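You operate a simulated robot arm through the tools that you are given. There is no shell and no other tool.

You are at the controls of a simulated robot arm. One attempt, no reset.

## Task
Jog the long seam round to the pointer at speed 1, then lock the rolls.
Fine: either way round; the black knob goes back to 0; the blue lever locks.

Only the result counts: the job must be done as asked and must still hold three seconds after the hand-in. Knocking over, shifting, dropping, spilling or breaking anything else fails it.

## Robot
A 7-joint arm with a fingered hand, fixed in place. Base frame: the origin is on the floor under the middle of its stand, x ahead of it, y to its left, z up; the work surface is at about z = 0.86. Readings come in m, degrees, newtons and seconds.
It reaches about 1.333 m from its shoulder. Its first joint turns from -69.0 to 172.0 degrees. Payload 5 kg.
The tool frame sits at the grasp point between the pads (the TCP): z along the fingers, y along the line on which they close. The tips reach 0.032 m beyond it. The gripper opens to 0.16 m; its body begins 0.089 m behind the TCP. The gripper is a hand of 3 fingers: y runs from the thumb to the fingers, the wrist lies at [0, 0, -0.252] in the tool frame.
Orientation is that of the tool frame in the base frame, as a unit quaternion [w, x, y, z]. With the fingers straight down and closing along the base's y, the tool's x points along the base's -x, its y along +y and its z along -z.

## Interface
- The arm moves only by the tool drive_tool. Its argument "deltas" is a list of rows, each a list of 2 entries, a list of its own where there are three numbers: the shift along the base's x, y, z in m, then the turn, a rotation vector about the base's x, y, z in degrees. In form: [[[x, y, z], [wx, wy, wz]], ...]. A call has 1 to 20 rows; each row shifts and turns the commanded pose from where the row before left it. Rows are played at 5 a second. More than 0.05 m and 8.6 degrees between two rows, and nothing of the call is played. A pose out of reach is approached as far as the arm can. The call stops where the force on the tool passes 90 N (or 10 N more than at its start, if that is more) or the arm is blocked; 0.2 s more then pass. In this call time passes only in rows, and 0.2 s behind the last. The reply holds the time, the measured pose of the TCP, the force on the tool along the base axes, the opening and the grip force, in the units named above and with some noise, with the torque about the TCP (base axes, N m) and any sound that the robot's microphone picked up.
- Cameras (640 x 400 px; columns grow to the right, rows downward): "scene" is fixed at [0.0639, 0.6437, 1.4692]; the picture's right is [-0.70, -0.71, 0.00], its down [-0.39, 0.38, -0.84] and it looks along [0.60, -0.59, -0.54] (base axes); focal length 298 px, centre (320, 200). "wrist" rides on the gripper at [0.065, -0.004, -0.116] in the tool frame; the picture's right is [0.06, 1.00, 0.00], its down [-0.87, 0.05, -0.49] and it looks along [-0.49, 0.03, 0.87] (tool axes); focal length 261 px, centre (320, 200). There is no depth. A picture from a camera that has moved, and an enlarged one, comes with that camera's place and axes in the base frame and with its lens. The place of the scene camera against the robot may be out by one fixed shift of up to 0.025 m in any direction.
- snapshot(camera): a new picture of that camera. It takes no simulated time.
- move_column(by): slides the trunk up (or, below 0, down) by that many m; the arm rides with it, the base frame stays. It gives what a move gives, with no picture.
- set_fingers(finger1, finger2, thumb_bend): sets how far each is bent, from 0 (flat) to 100 (curled in); at 30 the hand is open as for a grip, at 70 the pads meet at the TCP. One left out holds its place. A second passes; each finger stops where it meets its share of the squeeze, and holds until it gets a number again. It is the only way to open and close the hand. It gives what a move gives, with no picture; readings hold the bend of each and the force on the fingers (four entries, about 0 where the hand has none), thumb and palm.
- zoom(camera, box): a new picture of the part [left, top, right, bottom] of that camera's present view, enlarged. It takes no simulated time.
- job_done(): hands the job in; it is judged then, once.

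Nothing tells you positions but the pictures and the camera data. Unless the task says otherwise, let go and move clear before handing in.

The tools are called as a command line: name --argument value ..., lists and objects as JSON in quotes. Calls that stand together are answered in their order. drive_tool: Moves the arm, as the interface text tells. Its arguments: {"type":"object","properties":{"deltas":{"type":"array","items":{"type":"array"}}},"required":["deltas"]} The other tools are called the same way: move_column (by) moves the trunk up or down; set_fingers (finger1, finger2, thumb_bend) moves the fingers one by one; snapshot (camera) takes a picture; zoom (camera, box) takes an enlarged picture of a part of a camera's view; job_done () hands the job in.

At the start:

```text
time_s: 0.0
ee_pos: [0.6923, -0.0351, 1.238]
tcp_rot: [0.0, 0.0, 1.0, 0.0]
contact_force: [0.1, -0.4, -0.3]
ft_torque: [-0.01, 0.0, 0.0]
opening: 0.1597
finger_force: 0.1
shape: jaw
bend: [30.0, 30.0, 30.0]
finger forces: [0.0, 0.1, 0.0, 0.1, 0.0, 0.0]
trunk travel left (down, up): [-0.75, 0.19]
```

scene: 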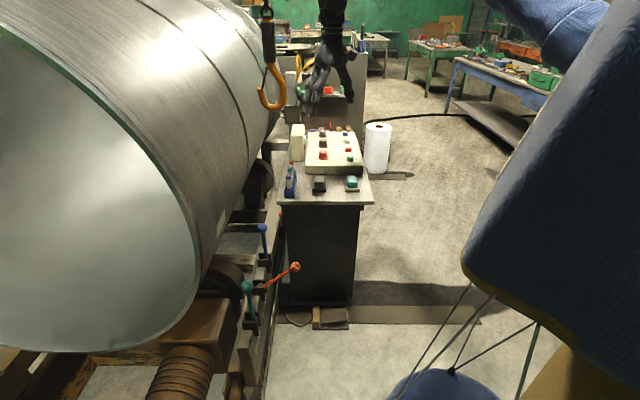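
wrist: 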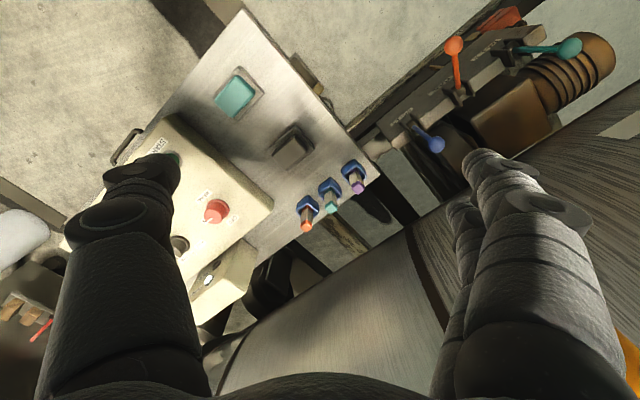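

I see a large tank on rolls, a control desk with knobs and buttons, and three levers (blue, orange, teal) by the rolls. I'll zoom in on the desk and levers to read the labels before I move anything.

zoom --camera "scene" --box '[270, 70, 400, 210]'

zoom --camera "scene" --box '[200, 190, 330, 340]'

zoom --camera "wrist" --box '[60, 90, 340, 330]'

zoom --camera "wrist" --box '[360, 0, 640, 180]'

zoom --camera "scene" --box '[0, 0, 320, 200]'

```text
2.86 times, centred on (335, 140) of scene
camera zoom: at [0.0639, 0.6437, 1.4692], right [-0.7, -0.71, 0.0], down [-0.39, 0.38, -0.84], along [0.6, -0.59, -0.54], focal length 851 px, centre (277, 371)
```

zoom: 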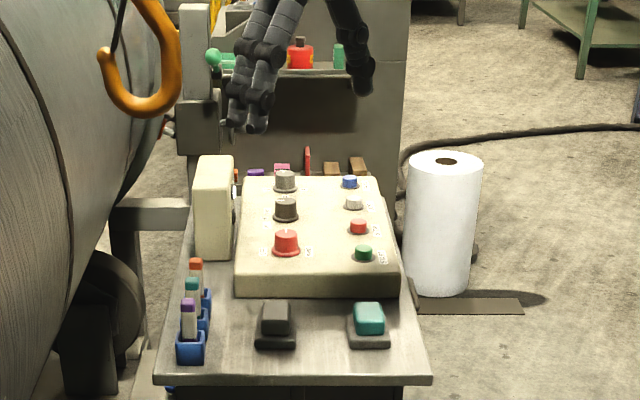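

```text
2.67 times, centred on (265, 265) of scene
camera zoom: at [0.0639, 0.6437, 1.4692], right [-0.7, -0.71, 0.0], down [-0.39, 0.38, -0.84], along [0.6, -0.59, -0.54], focal length 794 px, centre (467, 27)
```

zoom: 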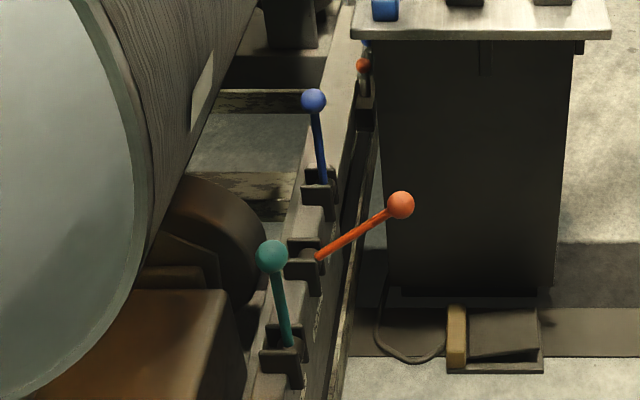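

```text
1.67 times, centred on (200, 210) of wrist
camera zoom: at [0.6271, -0.0397, 1.3517], right [-0.06, 1.0, 0.0], down [0.87, 0.05, 0.49], along [0.49, 0.03, -0.87], focal length 434 px, centre (520, 183)
```

zoom: 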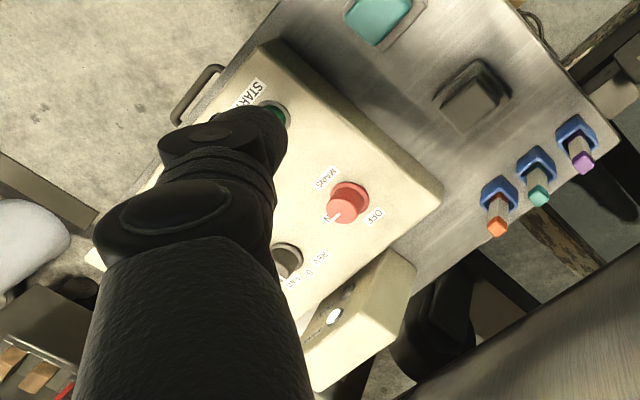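

```text
2.22 times, centred on (500, 90) of wrist
camera zoom: at [0.6271, -0.0397, 1.3517], right [-0.06, 1.0, 0.0], down [0.87, 0.05, 0.49], along [0.49, 0.03, -0.87], focal length 579 px, centre (-80, 444)
```

zoom: 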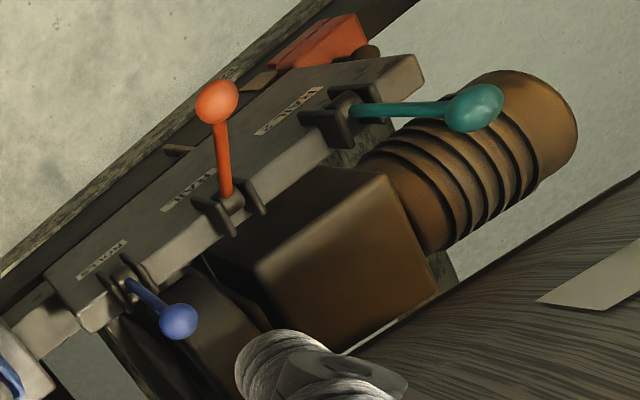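

```text
2.00 times, centred on (160, 100) of scene
camera zoom: at [0.0639, 0.6437, 1.4692], right [-0.7, -0.71, 0.0], down [-0.39, 0.38, -0.84], along [0.6, -0.59, -0.54], focal length 596 px, centre (640, 400)
```

zoom: 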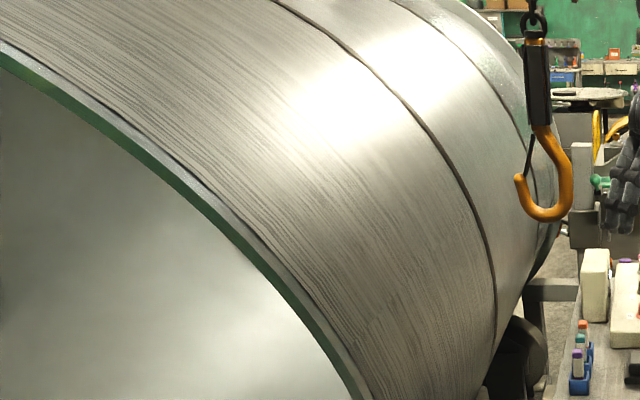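

The desk panel sits around (0.9, -0.2, 0.93), the blue lever's ball around (0.78, 0.21, 0.82), and the hook hangs close to (0.77, 0.16, 1.25), so I have to stay clear of it. I'll shift the hand to -y, away from the hook, to read the panel with the wrist camera.

drive_tool --deltas '[[[0, -0.04, 0], [0, 0, 0]], [[0, -0.04, 0], [0, 0, 0]], [[0, -0.04, 0], [0, 0, 0]], [[0, -0.04, 0], [0, 0, 0]]]'

snapshot --camera "wrist"

snapshot --camera "scene"

zoom --camera "wrist" --box '[200, 60, 440, 260]'

zoom --camera "scene" --box '[240, 60, 340, 130]'

```text
time_s: 1.0
ee_pos: [0.6901, -0.1977, 1.2373]
tcp_rot: [0.0, -0.002, 1.0, 0.001]
contact_force: [-0.4, -1.3, 0.7]
ft_torque: [0.01, -0.03, 0.03]
opening: 0.1597
finger_force: 0.1
shape: jaw
bend: [30.0, 30.0, 30.0]
finger forces: [0.1, 0.0, 0.0, 0.0, 0.1, 0.0]
trunk travel left (down, up): [-0.75, 0.19]
```

```text
taken
camera wrist: at [0.625, -0.2021, 1.3518], right [-0.06, 1.0, 0.0], down [0.87, 0.05, 0.49], along [0.49, 0.03, -0.87], focal length 261 px, centre (320, 200)
```

wrist: 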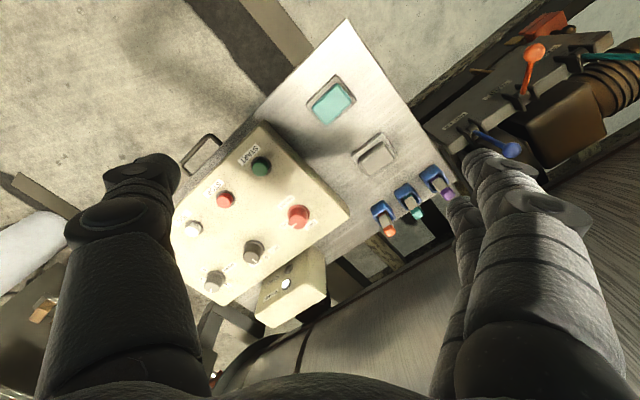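

```text
taken
```

scene: 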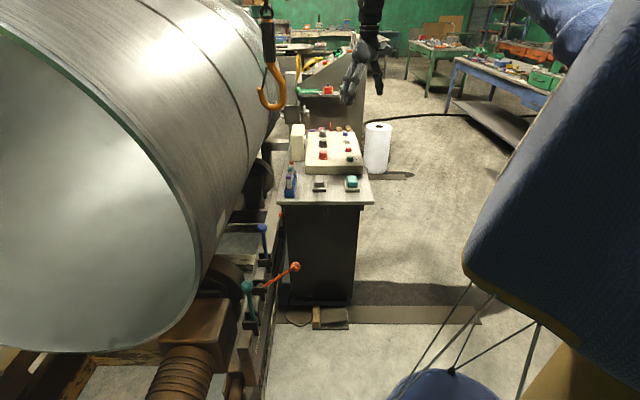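

```text
2.00 times, centred on (320, 160) of wrist
camera zoom: at [0.625, -0.2021, 1.3518], right [-0.06, 1.0, 0.0], down [0.87, 0.05, 0.49], along [0.49, 0.03, -0.87], focal length 521 px, centre (320, 280)
```

zoom: 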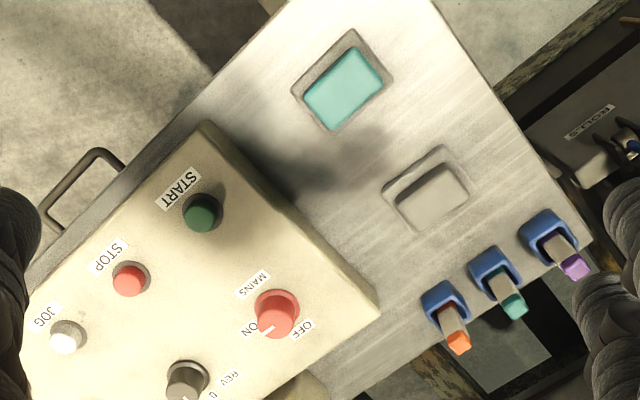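

```text
5.71 times, centred on (290, 95) of scene
camera zoom: at [0.0639, 0.6437, 1.4692], right [-0.7, -0.71, 0.0], down [-0.39, 0.38, -0.84], along [0.6, -0.59, -0.54], focal length 1702 px, centre (491, 800)
```

zoom: 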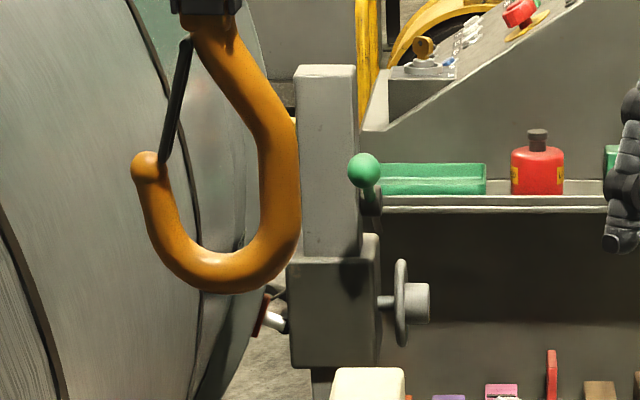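

The panel reads START, STOP, JOG, a MAINS knob (marked ON) and a black REV/0 knob. Next I'll zoom in on the rest of the panel, the small box and the tank.

zoom --camera "wrist" --box '[170, 160, 350, 330]'

zoom --camera "scene" --box '[280, 110, 380, 200]'

zoom --camera "wrist" --box '[160, 290, 460, 400]'

zoom --camera "wrist" --box '[420, 0, 640, 160]'

```text
2.35 times, centred on (260, 245) of wrist
camera zoom: at [0.625, -0.2021, 1.3518], right [-0.06, 1.0, 0.0], down [0.87, 0.05, 0.49], along [0.49, 0.03, -0.87], focal length 613 px, centre (461, 94)
```

zoom: 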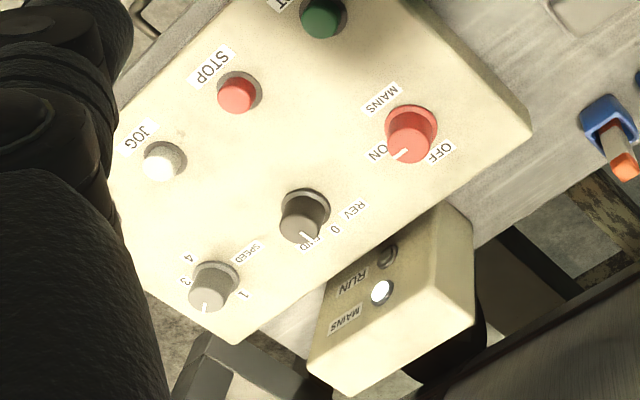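

```text
4.44 times, centred on (330, 155) of scene
camera zoom: at [0.0639, 0.6437, 1.4692], right [-0.7, -0.71, 0.0], down [-0.39, 0.38, -0.84], along [0.6, -0.59, -0.54], focal length 1324 px, centre (276, 400)
```

zoom: 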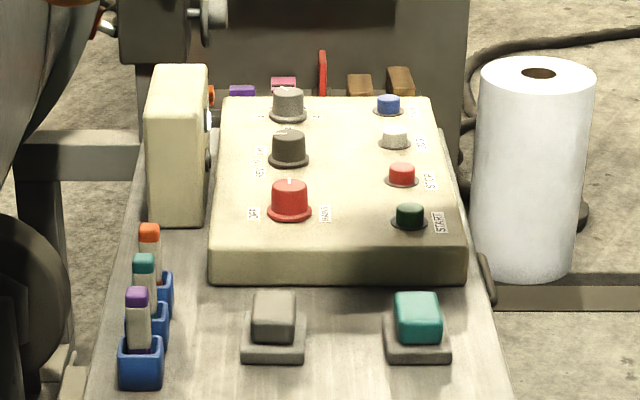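

```text
2.13 times, centred on (310, 345) of wrist
camera zoom: at [0.625, -0.2021, 1.3518], right [-0.06, 1.0, 0.0], down [0.87, 0.05, 0.49], along [0.49, 0.03, -0.87], focal length 556 px, centre (341, -109)
```

zoom: 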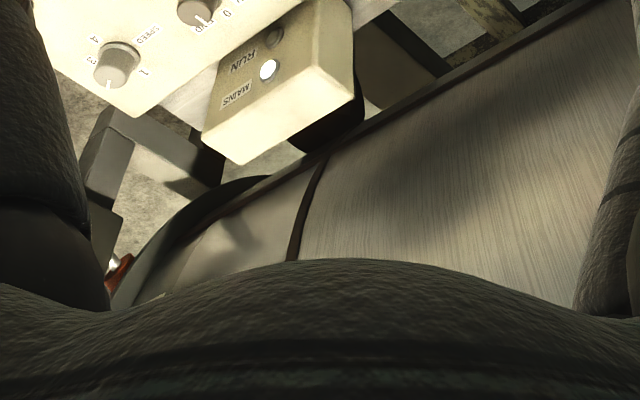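

```text
2.50 times, centred on (530, 80) of wrist
camera zoom: at [0.625, -0.2021, 1.3518], right [-0.06, 1.0, 0.0], down [0.87, 0.05, 0.49], along [0.49, 0.03, -0.87], focal length 652 px, centre (-205, 500)
```

zoom: 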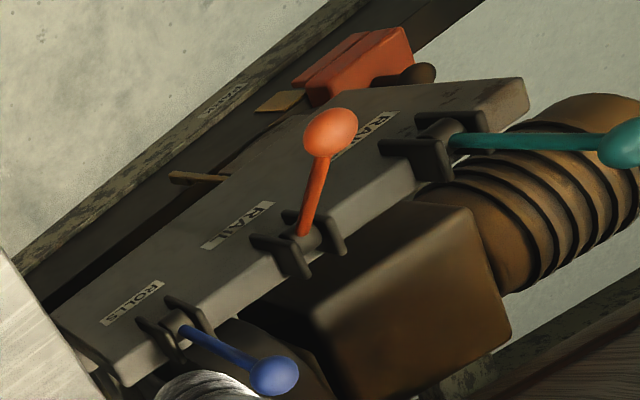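

I've read the levers as ROLLS (blue), RAIL (orange) and a third one (teal), and the pointer appears to be near (1.46, -0.46, 0.94) at the far end of the tank. Next are close-ups of the speed and direction knobs.

zoom --camera "wrist" --box '[190, 255, 250, 305]'

zoom --camera "wrist" --box '[230, 225, 290, 275]'

zoom --camera "scene" --box '[305, 125, 365, 165]'

zoom --camera "scene" --box '[180, 180, 300, 260]'

```text
8.00 times, centred on (220, 280) of wrist
camera zoom: at [0.625, -0.2021, 1.3518], right [-0.06, 1.0, 0.0], down [0.87, 0.05, 0.49], along [0.49, 0.03, -0.87], focal length 2085 px, centre (1120, -440)
```

zoom: 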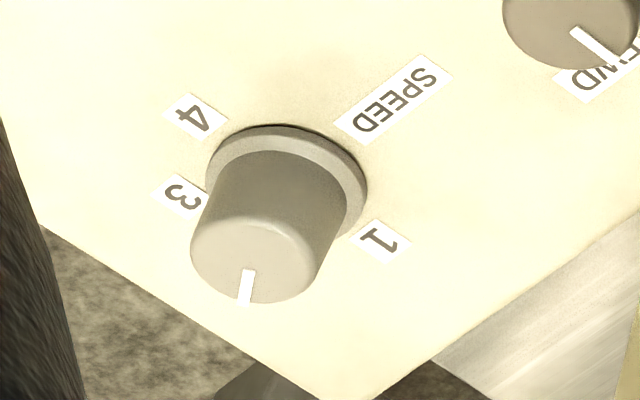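

```text
8.00 times, centred on (260, 250) of wrist
camera zoom: at [0.625, -0.2021, 1.3518], right [-0.06, 1.0, 0.0], down [0.87, 0.05, 0.49], along [0.49, 0.03, -0.87], focal length 2085 px, centre (800, -200)
```

zoom: 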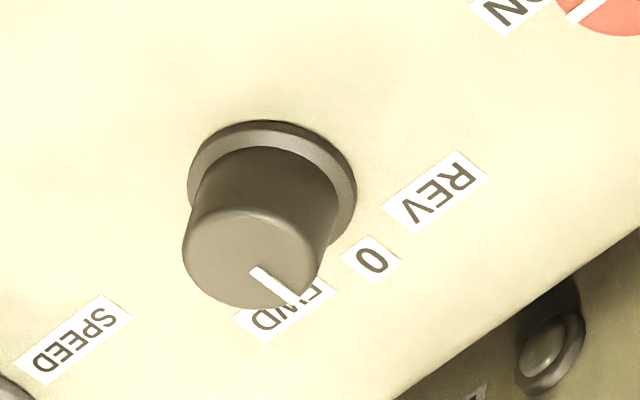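

```text
10.00 times, centred on (335, 145) of scene
camera zoom: at [0.0639, 0.6437, 1.4692], right [-0.7, -0.71, 0.0], down [-0.39, 0.38, -0.84], along [0.6, -0.59, -0.54], focal length 2979 px, centre (170, 750)
```

zoom: 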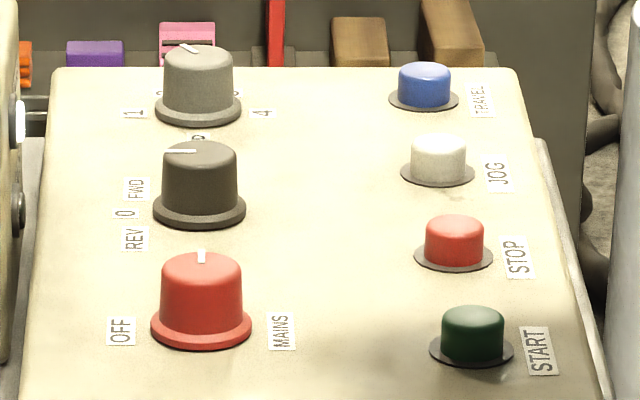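

```text
5.00 times, centred on (240, 220) of scene
camera zoom: at [0.0639, 0.6437, 1.4692], right [-0.7, -0.71, 0.0], down [-0.39, 0.38, -0.84], along [0.6, -0.59, -0.54], focal length 1489 px, centre (720, 100)
```

zoom: 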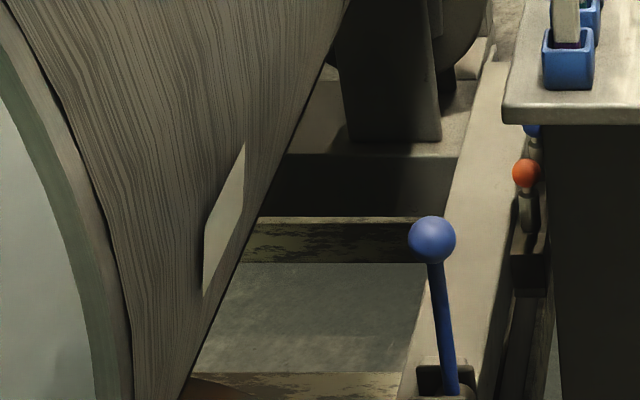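

The mains lamp is on, the black knob is at 0 and the speed knob is at 2. I'm going to look closer at the lever labels and at the second lever bank behind the desk before planning the grips.

zoom --camera "wrist" --box '[420, 60, 540, 160]'

zoom --camera "wrist" --box '[480, 0, 640, 90]'

zoom --camera "scene" --box '[230, 215, 310, 325]'

zoom --camera "scene" --box '[255, 180, 305, 230]'

zoom --camera "scene" --box '[265, 95, 305, 130]'

```text
4.00 times, centred on (480, 110) of wrist
camera zoom: at [0.625, -0.2021, 1.3518], right [-0.06, 1.0, 0.0], down [0.87, 0.05, 0.49], along [0.49, 0.03, -0.87], focal length 1043 px, centre (-320, 560)
```

zoom: 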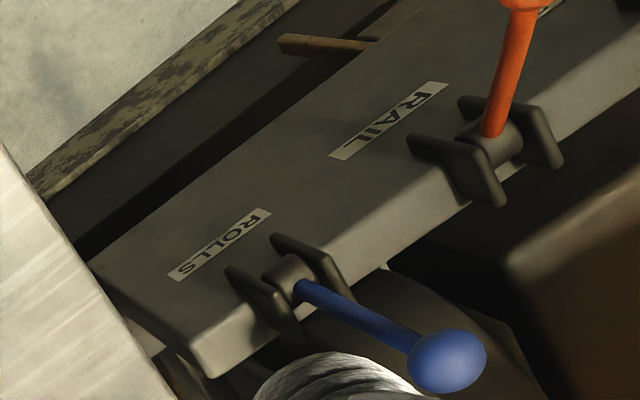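

```text
4.00 times, centred on (560, 45) of wrist
camera zoom: at [0.625, -0.2021, 1.3518], right [-0.06, 1.0, 0.0], down [0.87, 0.05, 0.49], along [0.49, 0.03, -0.87], focal length 1043 px, centre (-640, 820)
```

zoom: 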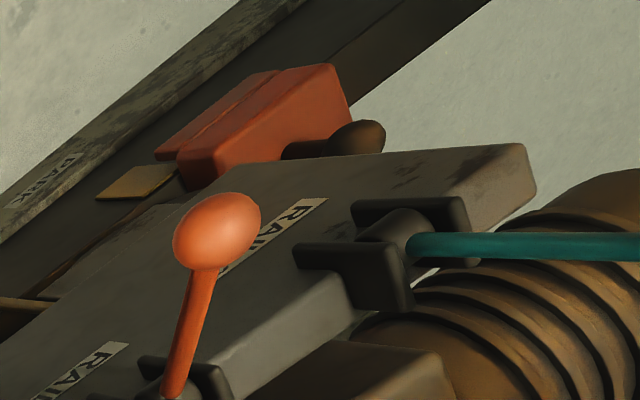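

```text
3.64 times, centred on (270, 270) of scene
camera zoom: at [0.0639, 0.6437, 1.4692], right [-0.7, -0.71, 0.0], down [-0.39, 0.38, -0.84], along [0.6, -0.59, -0.54], focal length 1083 px, centre (502, -54)
```

zoom: 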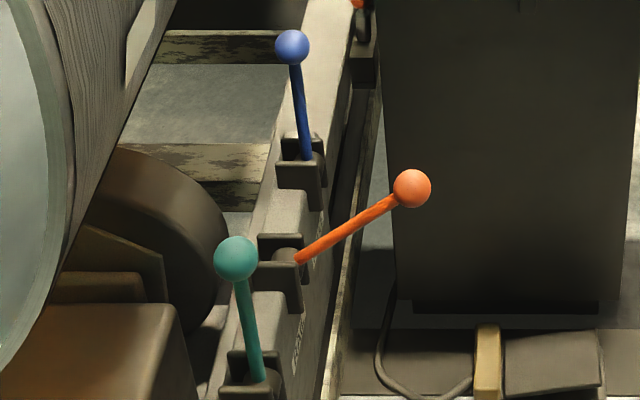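

```text
8.00 times, centred on (280, 205) of scene
camera zoom: at [0.0639, 0.6437, 1.4692], right [-0.7, -0.71, 0.0], down [-0.39, 0.38, -0.84], along [0.6, -0.59, -0.54], focal length 2383 px, centre (640, 160)
```

zoom: 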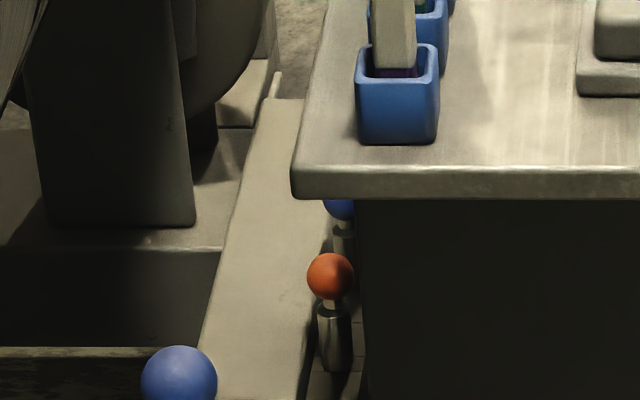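

```text
11.43 times, centred on (285, 112) of scene
camera zoom: at [0.0639, 0.6437, 1.4692], right [-0.7, -0.71, 0.0], down [-0.39, 0.38, -0.84], along [0.6, -0.59, -0.54], focal length 3404 px, centre (720, 1200)
```

zoom: 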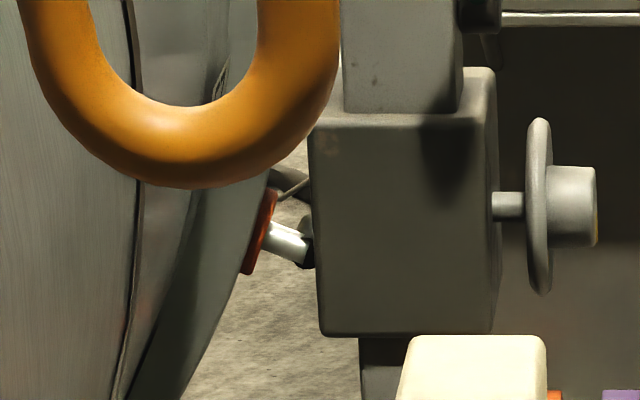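

The thing at the tank's far end could be a torch or the pointer, so I need a better look. I'll pitch the hand up where it is, in open air, to aim the wrist camera at the far end of the tank.

drive_tool --deltas '[[[0, 0, 0], [0, -8.5, 0]], [[0, 0, 0], [0, -8.5, 0]], [[0, 0, 0], [0, -8.5, 0]], [[0, 0, 0], [0, -8.5, 0]]]'

snapshot --camera "wrist"

zoom --camera "wrist" --box '[200, 160, 440, 310]'

```text
time_s: 2.0
ee_pos: [0.6917, -0.1957, 1.2377]
tcp_rot: [0.294, 0.0, 0.956, 0.001]
contact_force: [0.4, 0.1, 0.0]
ft_torque: [0.01, -0.02, 0.01]
opening: 0.1599
finger_force: 0.0
shape: jaw
bend: [30.0, 30.0, 30.0]
finger forces: [0.1, 0.0, 0.0, 0.1, 0.0, 0.0]
trunk travel left (down, up): [-0.75, 0.19]
```

```text
taken
camera wrist: at [0.5726, -0.2005, 1.2953], right [-0.05, 1.0, -0.03], down [0.44, 0.05, 0.89], along [0.89, 0.03, -0.45], focal length 261 px, centre (320, 200)
```

wrist: 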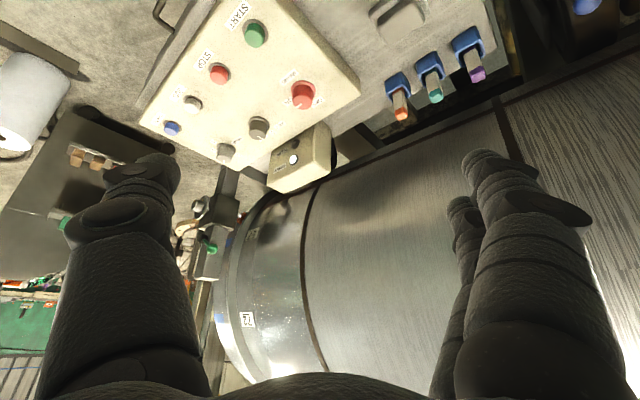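

```text
2.67 times, centred on (320, 235) of wrist
camera zoom: at [0.5726, -0.2005, 1.2953], right [-0.05, 1.0, -0.03], down [0.44, 0.05, 0.89], along [0.89, 0.03, -0.45], focal length 695 px, centre (320, 107)
```

zoom: 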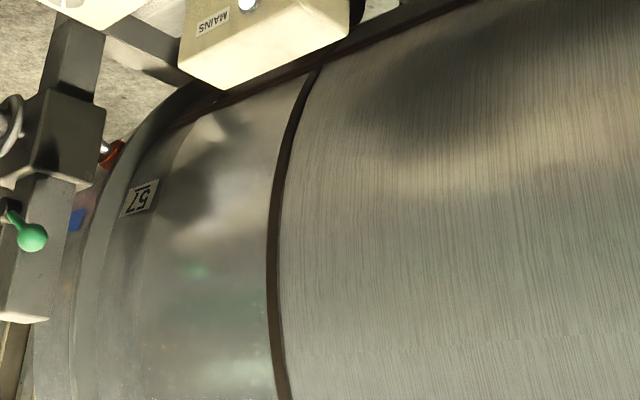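

I can see the far ring with a "57" label and the column with the handwheel, but no long seam and no clear pointer yet. I'll yaw towards the tank and scan along it.

drive_tool --deltas '[[[0, -0.02, 0], [0, 0, 8]], [[0, -0.02, 0], [0, 0, 8]], [[0, -0.02, 0], [0, 0, 8]], [[0, -0.02, 0], [0, 0, 8]], [[0, 0, 0], [0, 0, 8]], [[0, 0, 0], [0, 0, 5]]]'

snapshot --camera "wrist"

snapshot --camera "scene"

```text
time_s: 3.4
ee_pos: [0.6925, -0.277, 1.2371]
tcp_rot: [0.271, -0.366, 0.883, 0.112]
contact_force: [0.5, 0.0, -0.5]
ft_torque: [0.02, 0.0, -0.02]
opening: 0.16
finger_force: 0.1
shape: jaw
bend: [30.0, 30.0, 30.0]
finger forces: [0.0, 0.1, 0.0, 0.1, 0.0, 0.0]
trunk travel left (down, up): [-0.75, 0.19]
```

```text
taken
camera wrist: at [0.611, -0.3646, 1.295], right [-0.74, 0.67, -0.03], down [0.28, 0.35, 0.89], along [0.61, 0.65, -0.45], focal length 261 px, centre (320, 200)
```

wrist: 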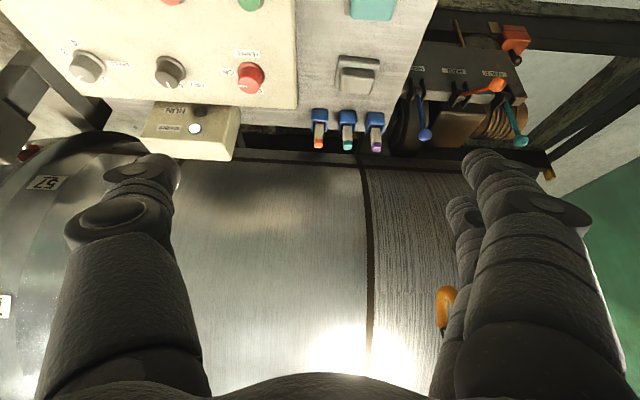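

```text
taken
```

scene: 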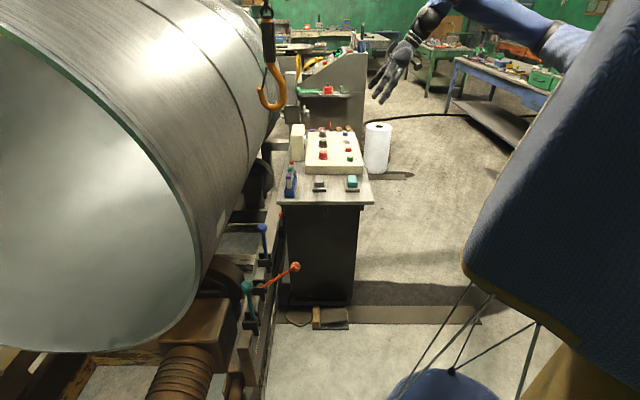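

From here the tank's side shows only ring seams and a "57" plate on the far ring, plus a second plate. I'll slide towards -y and turn back to look at the far end and the pointer candidate more squarely.

drive_tool --deltas '[[[0.01, -0.04, 0.005], [0, 0, -4]], [[0.01, -0.04, 0.005], [0, 0, -4]], [[0.01, -0.04, 0.005], [0, 0, -4]], [[0.01, -0.04, 0.005], [0, 0, -4]], [[0.01, -0.04, 0.005], [0, 0, -4]], [[0.01, -0.04, 0.005], [0, 0, -4]], [[0.01, -0.04, 0.005], [0, 0, 0]], [[0.01, -0.04, 0.005], [0, 0, 0]]]'

snapshot --camera "wrist"

snapshot --camera "scene"

```text
time_s: 5.2
ee_pos: [0.7743, -0.5984, 1.2762]
tcp_rot: [0.287, -0.174, 0.94, 0.055]
contact_force: [-0.4, 0.6, -0.9]
ft_torque: [-0.01, 0.05, 0.02]
opening: 0.1599
finger_force: 0.1
shape: jaw
bend: [30.0, 30.0, 30.0]
finger forces: [0.0, 0.1, 0.0, 0.1, 0.0, 0.1]
trunk travel left (down, up): [-0.75, 0.19]
```

```text
taken
camera wrist: at [0.6651, -0.645, 1.3341], right [-0.41, 0.91, -0.03], down [0.4, 0.21, 0.89], along [0.82, 0.35, -0.45], focal length 261 px, centre (320, 200)
```

wrist: 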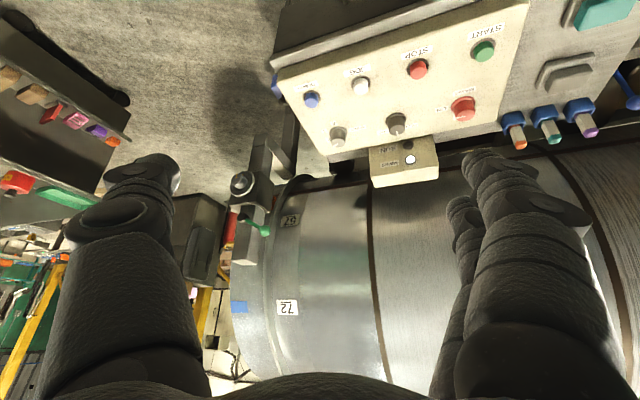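

```text
taken
```

scene: 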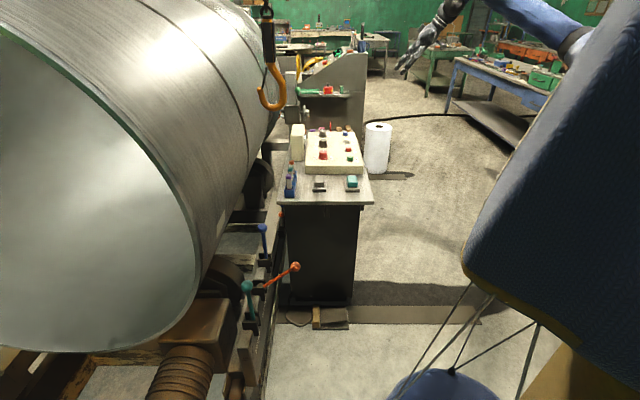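

zoom --camera "wrist" --box '[200, 120, 380, 260]'

zoom --camera "wrist" --box '[200, 230, 440, 400]'

zoom --camera "wrist" --box '[220, 200, 300, 250]'

```text
2.86 times, centred on (290, 190) of wrist
camera zoom: at [0.6651, -0.645, 1.3341], right [-0.41, 0.91, -0.03], down [0.4, 0.21, 0.89], along [0.82, 0.35, -0.45], focal length 745 px, centre (406, 229)
```

zoom: 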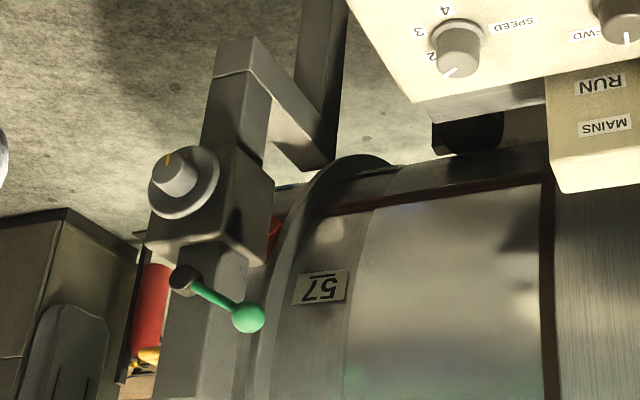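

```text
2.35 times, centred on (320, 315) of wrist
camera zoom: at [0.6651, -0.645, 1.3341], right [-0.41, 0.91, -0.03], down [0.4, 0.21, 0.89], along [0.82, 0.35, -0.45], focal length 613 px, centre (320, -71)
```

zoom: 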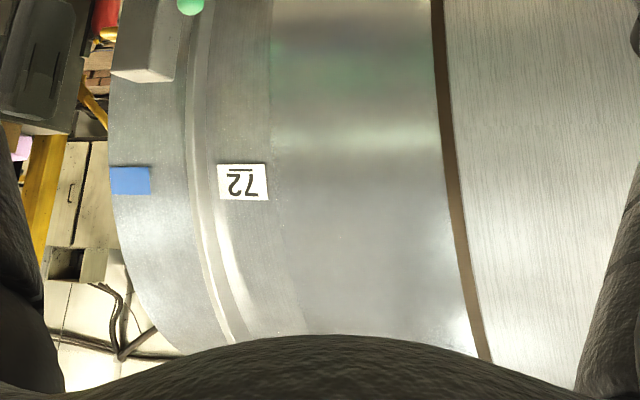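

```text
8.00 times, centred on (260, 225) of wrist
camera zoom: at [0.6651, -0.645, 1.3341], right [-0.41, 0.91, -0.03], down [0.4, 0.21, 0.89], along [0.82, 0.35, -0.45], focal length 2085 px, centre (800, 0)
```

zoom: 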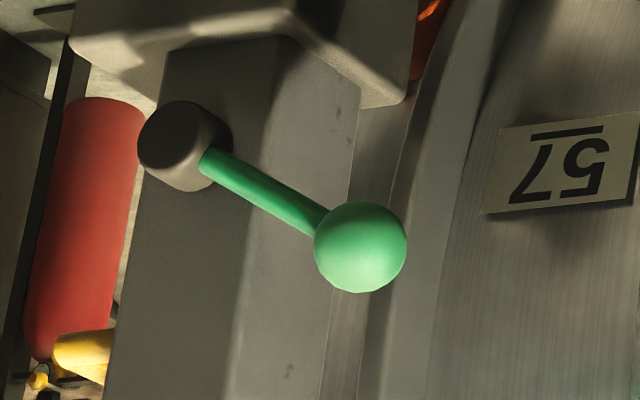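

The handwheel column stands beside the far ring, and the red part behind it is hidden from here. I'll go further along at a safe height for a closer look; the paper roll is near (1.02, -0.81, below 0.95), so I stay well above it.

drive_tool --deltas '[[[0.04, -0.015, 0], [0, 0, 0]], [[0.04, -0.015, 0], [0, 0, 0]], [[0.04, -0.015, 0], [0, 0, 2]], [[0.04, -0.015, 0], [0, 0, 2]], [[0.04, -0.015, 0], [0, 0, 2]]]'

snapshot --camera "wrist"

zoom --camera "wrist" --box '[200, 60, 440, 240]'

snapshot --camera "scene"

```text
time_s: 6.4
ee_pos: [0.974, -0.6728, 1.2744]
tcp_rot: [0.283, -0.224, 0.93, 0.069]
contact_force: [0.8, -1.0, 0.0]
ft_torque: [0.0, 0.03, 0.01]
opening: 0.1601
finger_force: 0.1
shape: jaw
bend: [30.0, 30.0, 30.0]
finger forces: [0.1, 0.1, 0.0, 0.0, 0.0, 0.0]
trunk travel left (down, up): [-0.75, 0.19]
```

```text
taken
camera wrist: at [0.8696, -0.7304, 1.3335], right [-0.5, 0.87, -0.04], down [0.37, 0.25, 0.89], along [0.78, 0.43, -0.45], focal length 261 px, centre (320, 200)
```

wrist: 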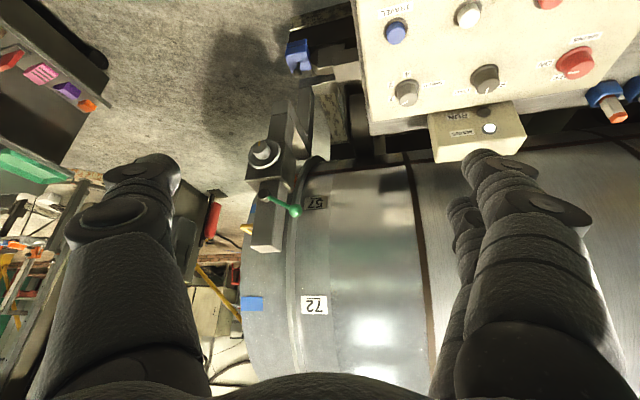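

```text
2.22 times, centred on (320, 150) of wrist
camera zoom: at [0.8696, -0.7304, 1.3335], right [-0.5, 0.87, -0.04], down [0.37, 0.25, 0.89], along [0.78, 0.43, -0.45], focal length 579 px, centre (320, 311)
```

zoom: 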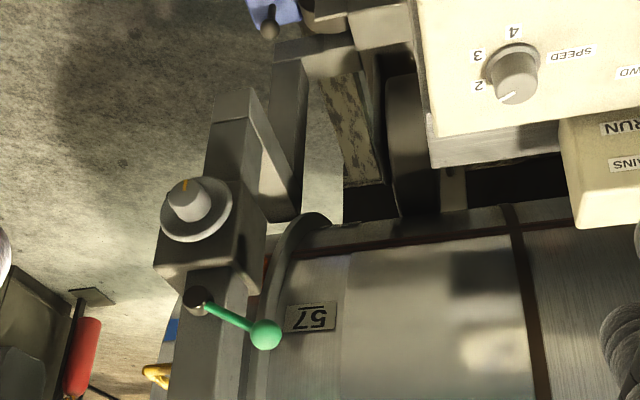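

```text
taken
```

scene: 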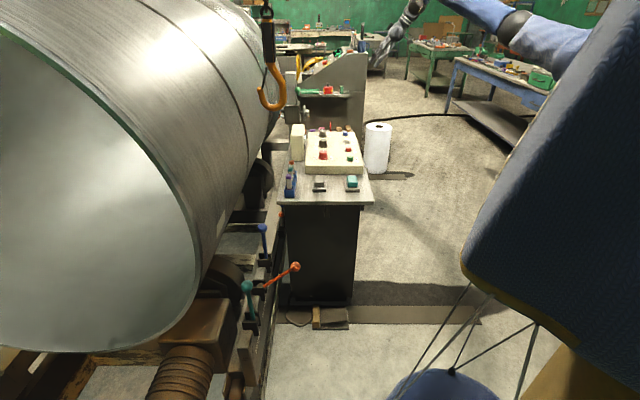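

The red-tipped arm mounted on the handwheel block, pointing at the ring, looks like the pointer, and the speed knob's mark clearly points at 2. I'll level the hand again and hover over the speed knob to set it to 1.

drive_tool --deltas '[[[0, 0.02, 0], [-3.09, 6.06, 0]], [[0, 0.02, 0], [-3.09, 6.06, 0]], [[0, 0.02, 0], [-3.09, 6.06, 0]], [[0, 0.02, 0], [-3.09, 6.06, 0]], [[0, 0.02, 0], [-3.09, 6.06, 0]], [[0, 0, 0], [0, 0, -6]], [[0, 0, 0], [0, 0, -6]]]'

snapshot --camera "wrist"

```text
time_s: 8.0
ee_pos: [0.9653, -0.5634, 1.2696]
tcp_rot: [0.003, -0.131, 0.991, -0.001]
contact_force: [0.1, -0.1, 0.6]
ft_torque: [-0.02, 0.04, 0.01]
opening: 0.16
finger_force: 0.0
shape: jaw
bend: [30.0, 30.0, 30.0]
finger forces: [0.1, 0.0, 0.0, 0.1, 0.0, 0.0]
out of reach, approached as far as the arm can: row 5
trunk travel left (down, up): [-0.75, 0.19]
```

```text
taken
camera wrist: at [0.9015, -0.5855, 1.3839], right [-0.32, 0.95, 0.0], down [0.82, 0.28, 0.5], along [0.47, 0.16, -0.87], focal length 261 px, centre (320, 200)
```

wrist: 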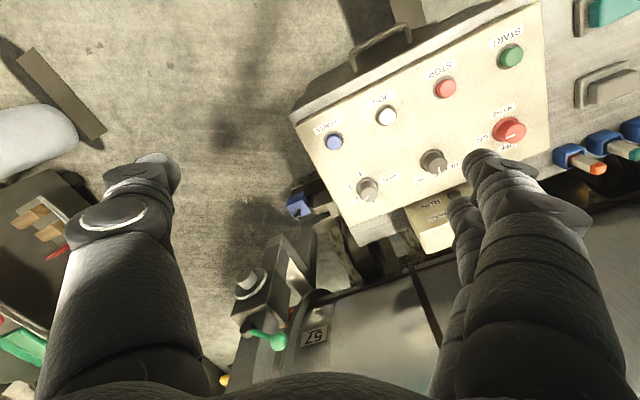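

The level pose was at the edge of reach because the wrist was too high. I'll lower the trunk by 0.16 so the shoulder gets nearer to wrist height; the hand will still be well above the panel (about 1.11 versus 0.92).

move_column --by -0.16

snapshot --camera "wrist"

snapshot --camera "scene"

```text
time_s: 9.8
ee_pos: [0.9631, -0.5666, 1.1096]
tcp_rot: [0.004, -0.131, 0.991, 0.0]
contact_force: [-0.2, -0.7, 0.9]
ft_torque: [0.02, -0.01, 0.02]
opening: 0.16
finger_force: 0.0
shape: jaw
bend: [30.0, 30.0, 30.0]
finger forces: [0.1, 0.0, 0.0, 0.0, 0.0, 0.0]
trunk travel left (down, up): [-0.59, 0.35]
```

```text
taken
camera wrist: at [0.9003, -0.5874, 1.224], right [-0.32, 0.95, 0.0], down [0.82, 0.28, 0.5], along [0.47, 0.16, -0.87], focal length 261 px, centre (320, 200)
```

wrist: 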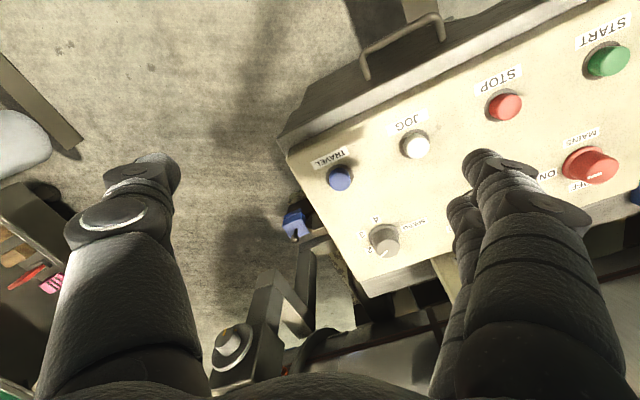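

```text
taken
```

scene: 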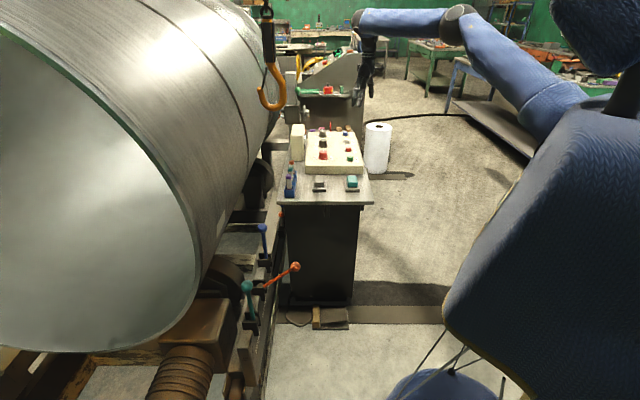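

Now I have a clear close view of the panel. I'll zoom in to pin down the knob and button coordinates.

zoom --camera "wrist" --box '[330, 190, 450, 280]'

zoom --camera "wrist" --box '[300, 90, 460, 210]'

```text
4.44 times, centred on (390, 235) of wrist
camera zoom: at [0.9003, -0.5874, 1.224], right [-0.32, 0.95, 0.0], down [0.82, 0.28, 0.5], along [0.47, 0.16, -0.87], focal length 1158 px, centre (9, 44)
```

zoom: 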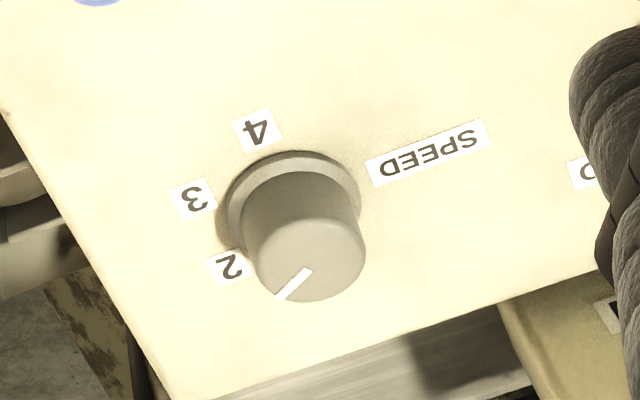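

```text
3.33 times, centred on (380, 150) of wrist
camera zoom: at [0.9003, -0.5874, 1.224], right [-0.32, 0.95, 0.0], down [0.82, 0.28, 0.5], along [0.47, 0.16, -0.87], focal length 869 px, centre (120, 367)
```

zoom: 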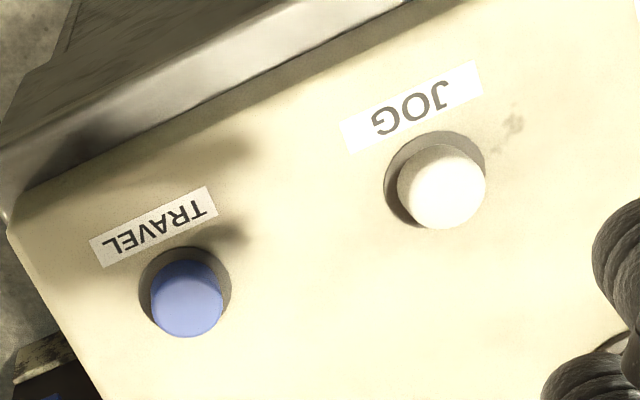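

The speed knob is near (1.101, -0.418), its base at about 0.908 and top at about 0.934, with a diameter of about 38 mm. I'll pre-close the fingers partly so they clear their neighbours, and move over the knob while still high.

set_fingers --finger1 50 --finger2 50 --thumb_bend 50

drive_tool --deltas '[[[0.035, 0.037, 0], [0, 0, 0]], [[0.035, 0.037, -0.02], [0, 0, 0]], [[0.035, 0.037, -0.02], [0, 0, 0]], [[0.034, 0.037, -0.02], [0, 0, 0]]]'

snapshot --camera "wrist"

snapshot --camera "scene"

```text
time_s: 10.8
ee_pos: [0.9625, -0.5666, 1.1098]
tcp_rot: [0.003, -0.13, 0.991, -0.002]
contact_force: [-0.2, 0.2, 0.8]
ft_torque: [0.0, 0.02, -0.02]
opening: 0.0878
finger_force: 0.0
shape: fingers
bend: [50.0, 50.0, 50.0]
finger forces: [0.0, 0.0, 0.0, 0.0, 0.0, 0.0]
trunk travel left (down, up): [-0.59, 0.35]
```

```text
refused: row 1 steps farther than a row can; nothing moved
```

```text
taken
camera wrist: at [0.9004, -0.5875, 1.2237], right [-0.32, 0.95, 0.0], down [0.82, 0.28, 0.5], along [0.47, 0.16, -0.87], focal length 261 px, centre (320, 200)
```

wrist: 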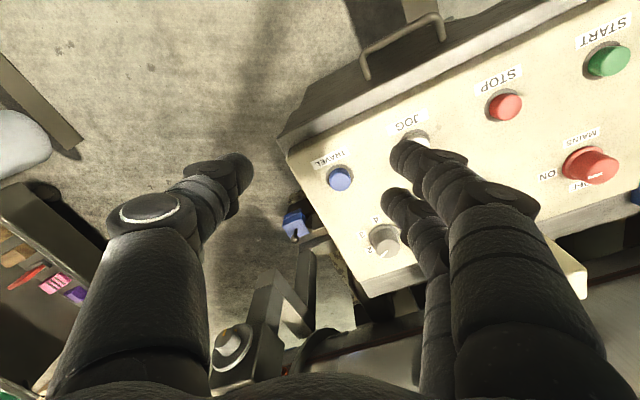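

```text
taken
```

scene: 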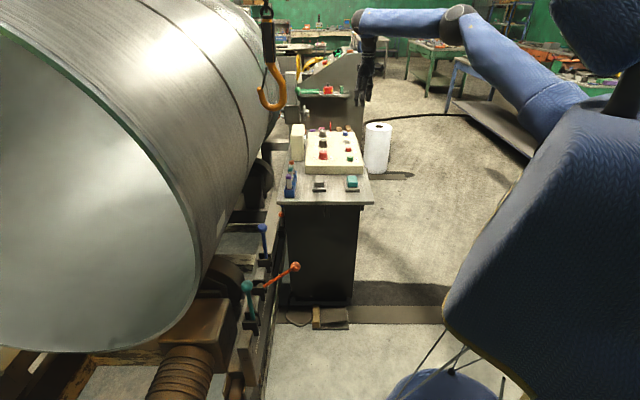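

The row was slightly too long and was refused, so nothing moved. I'll repeat the move with smaller steps.

drive_tool --deltas '[[[0.028, 0.03, 0], [0, 0, 0]], [[0.028, 0.03, 0], [0, 0, 0]], [[0.028, 0.03, -0.02], [0, 0, 0]], [[0.028, 0.03, -0.02], [0, 0, 0]], [[0.027, 0.029, -0.02], [0, 0, 0]]]'

snapshot --camera "wrist"

zoom --camera "scene" --box '[280, 30, 400, 180]'

```text
time_s: 12.0
ee_pos: [1.0409, -0.4158, 1.0449]
tcp_rot: [0.003, -0.13, 0.991, 0.0]
contact_force: [-0.4, 0.0, 0.3]
ft_torque: [0.0, 0.0, 0.01]
opening: 0.0877
finger_force: 0.0
shape: fingers
bend: [50.0, 50.0, 50.0]
finger forces: [0.0, 0.0, 0.0, 0.0, 0.0, 0.0]
out of reach, approached as far as the arm can: row 1, 2, 3, 4, 5
trunk travel left (down, up): [-0.59, 0.35]
```

```text
taken
camera wrist: at [0.9784, -0.436, 1.1595], right [-0.32, 0.95, 0.0], down [0.82, 0.28, 0.5], along [0.47, 0.16, -0.87], focal length 261 px, centre (320, 200)
```

wrist: 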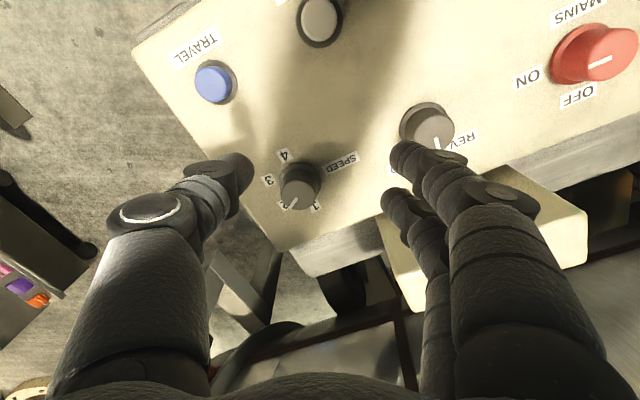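

```text
2.67 times, centred on (340, 105) of scene
camera zoom: at [0.0639, 0.6437, 1.4692], right [-0.7, -0.71, 0.0], down [-0.39, 0.38, -0.84], along [0.6, -0.59, -0.54], focal length 794 px, centre (267, 453)
```

zoom: 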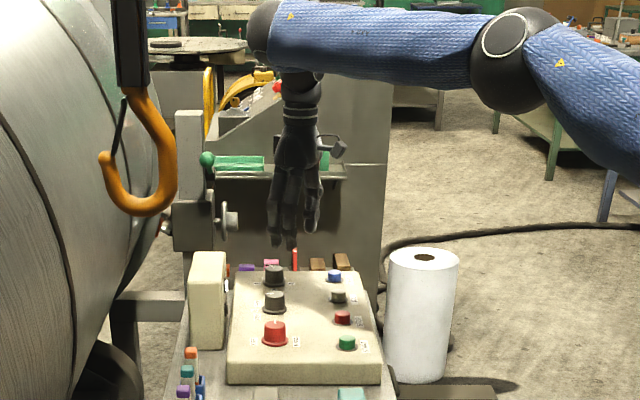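

The knob is about 6 cm out of reach with the hand straight down. I'll tilt the hand about 20° so the fingers point outwards and the wrist moves back, then check where the TCP ends up.

drive_tool --deltas '[[[0, 0, 0.01], [-2.38, -6.23, 0]], [[0, 0, 0], [-2.38, -6.23, 0]], [[0, 0, 0], [-2.38, -6.23, 0]]]'

```text
time_s: 12.8
ee_pos: [1.0396, -0.4169, 1.0564]
tcp_rot: [0.159, -0.128, 0.975, -0.083]
contact_force: [-0.6, 0.5, -0.3]
ft_torque: [0.09, -0.02, 0.04]
opening: 0.0875
finger_force: 0.0
shape: fingers
bend: [50.0, 50.0, 50.0]
finger forces: [0.0, 0.0, 0.1, 0.0, 0.0, 0.0]
trunk travel left (down, up): [-0.59, 0.35]
```

The tilt worked and the command restarts from the real pose. I'm now moving over the speed knob at z about 1.01.

drive_tool --deltas '[[[0.03, 0, -0.01], [0, 0, 0]], [[0.031, -0.001, -0.01], [0, 0, 0]], [[0, 0, -0.025], [0, 0, 0]]]'

snapshot --camera "wrist"

zoom --camera "scene" --box '[290, 70, 380, 160]'

```text
time_s: 13.6
ee_pos: [1.102, -0.4154, 1.0093]
tcp_rot: [0.155, -0.129, 0.976, -0.084]
contact_force: [0.9, -1.1, 0.6]
ft_torque: [0.01, 0.02, 0.02]
opening: 0.0873
finger_force: 0.1
shape: fingers
bend: [50.0, 50.0, 50.0]
finger forces: [0.0, 0.1, 0.1, 0.0, 0.0, 0.0]
trunk travel left (down, up): [-0.59, 0.35]
```

```text
taken
camera wrist: at [1.0055, -0.4253, 1.0985], right [-0.28, 0.93, -0.22], down [0.63, 0.35, 0.7], along [0.73, 0.06, -0.68], focal length 261 px, centre (320, 200)
```

wrist: 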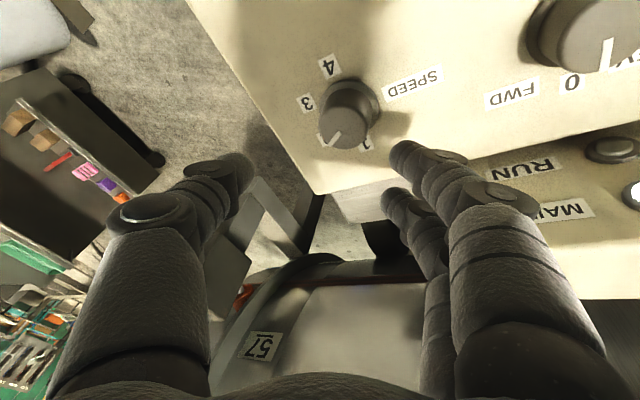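

```text
4.44 times, centred on (335, 115) of scene
camera zoom: at [0.0639, 0.6437, 1.4692], right [-0.7, -0.71, 0.0], down [-0.39, 0.38, -0.84], along [0.6, -0.59, -0.54], focal length 1324 px, centre (253, 578)
```

zoom: 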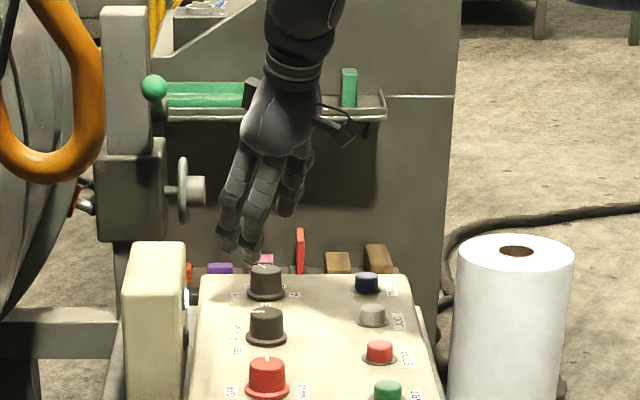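

I'm over the knob now. I'll zoom in to check the alignment before descending.

zoom --camera "wrist" --box '[260, 30, 460, 200]'

```text
2.35 times, centred on (360, 115) of wrist
camera zoom: at [1.0055, -0.4253, 1.0985], right [-0.28, 0.93, -0.22], down [0.63, 0.35, 0.7], along [0.73, 0.06, -0.68], focal length 613 px, centre (226, 400)
```

zoom: 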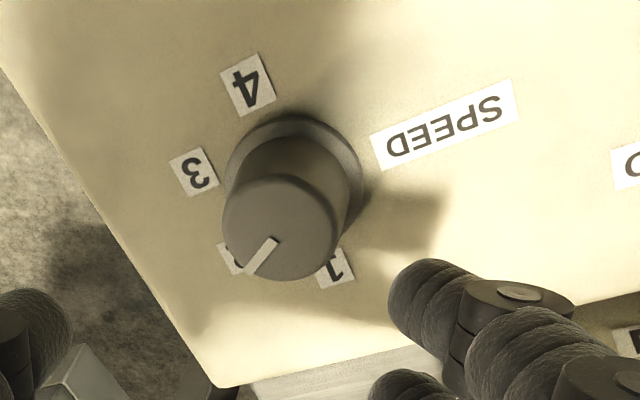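

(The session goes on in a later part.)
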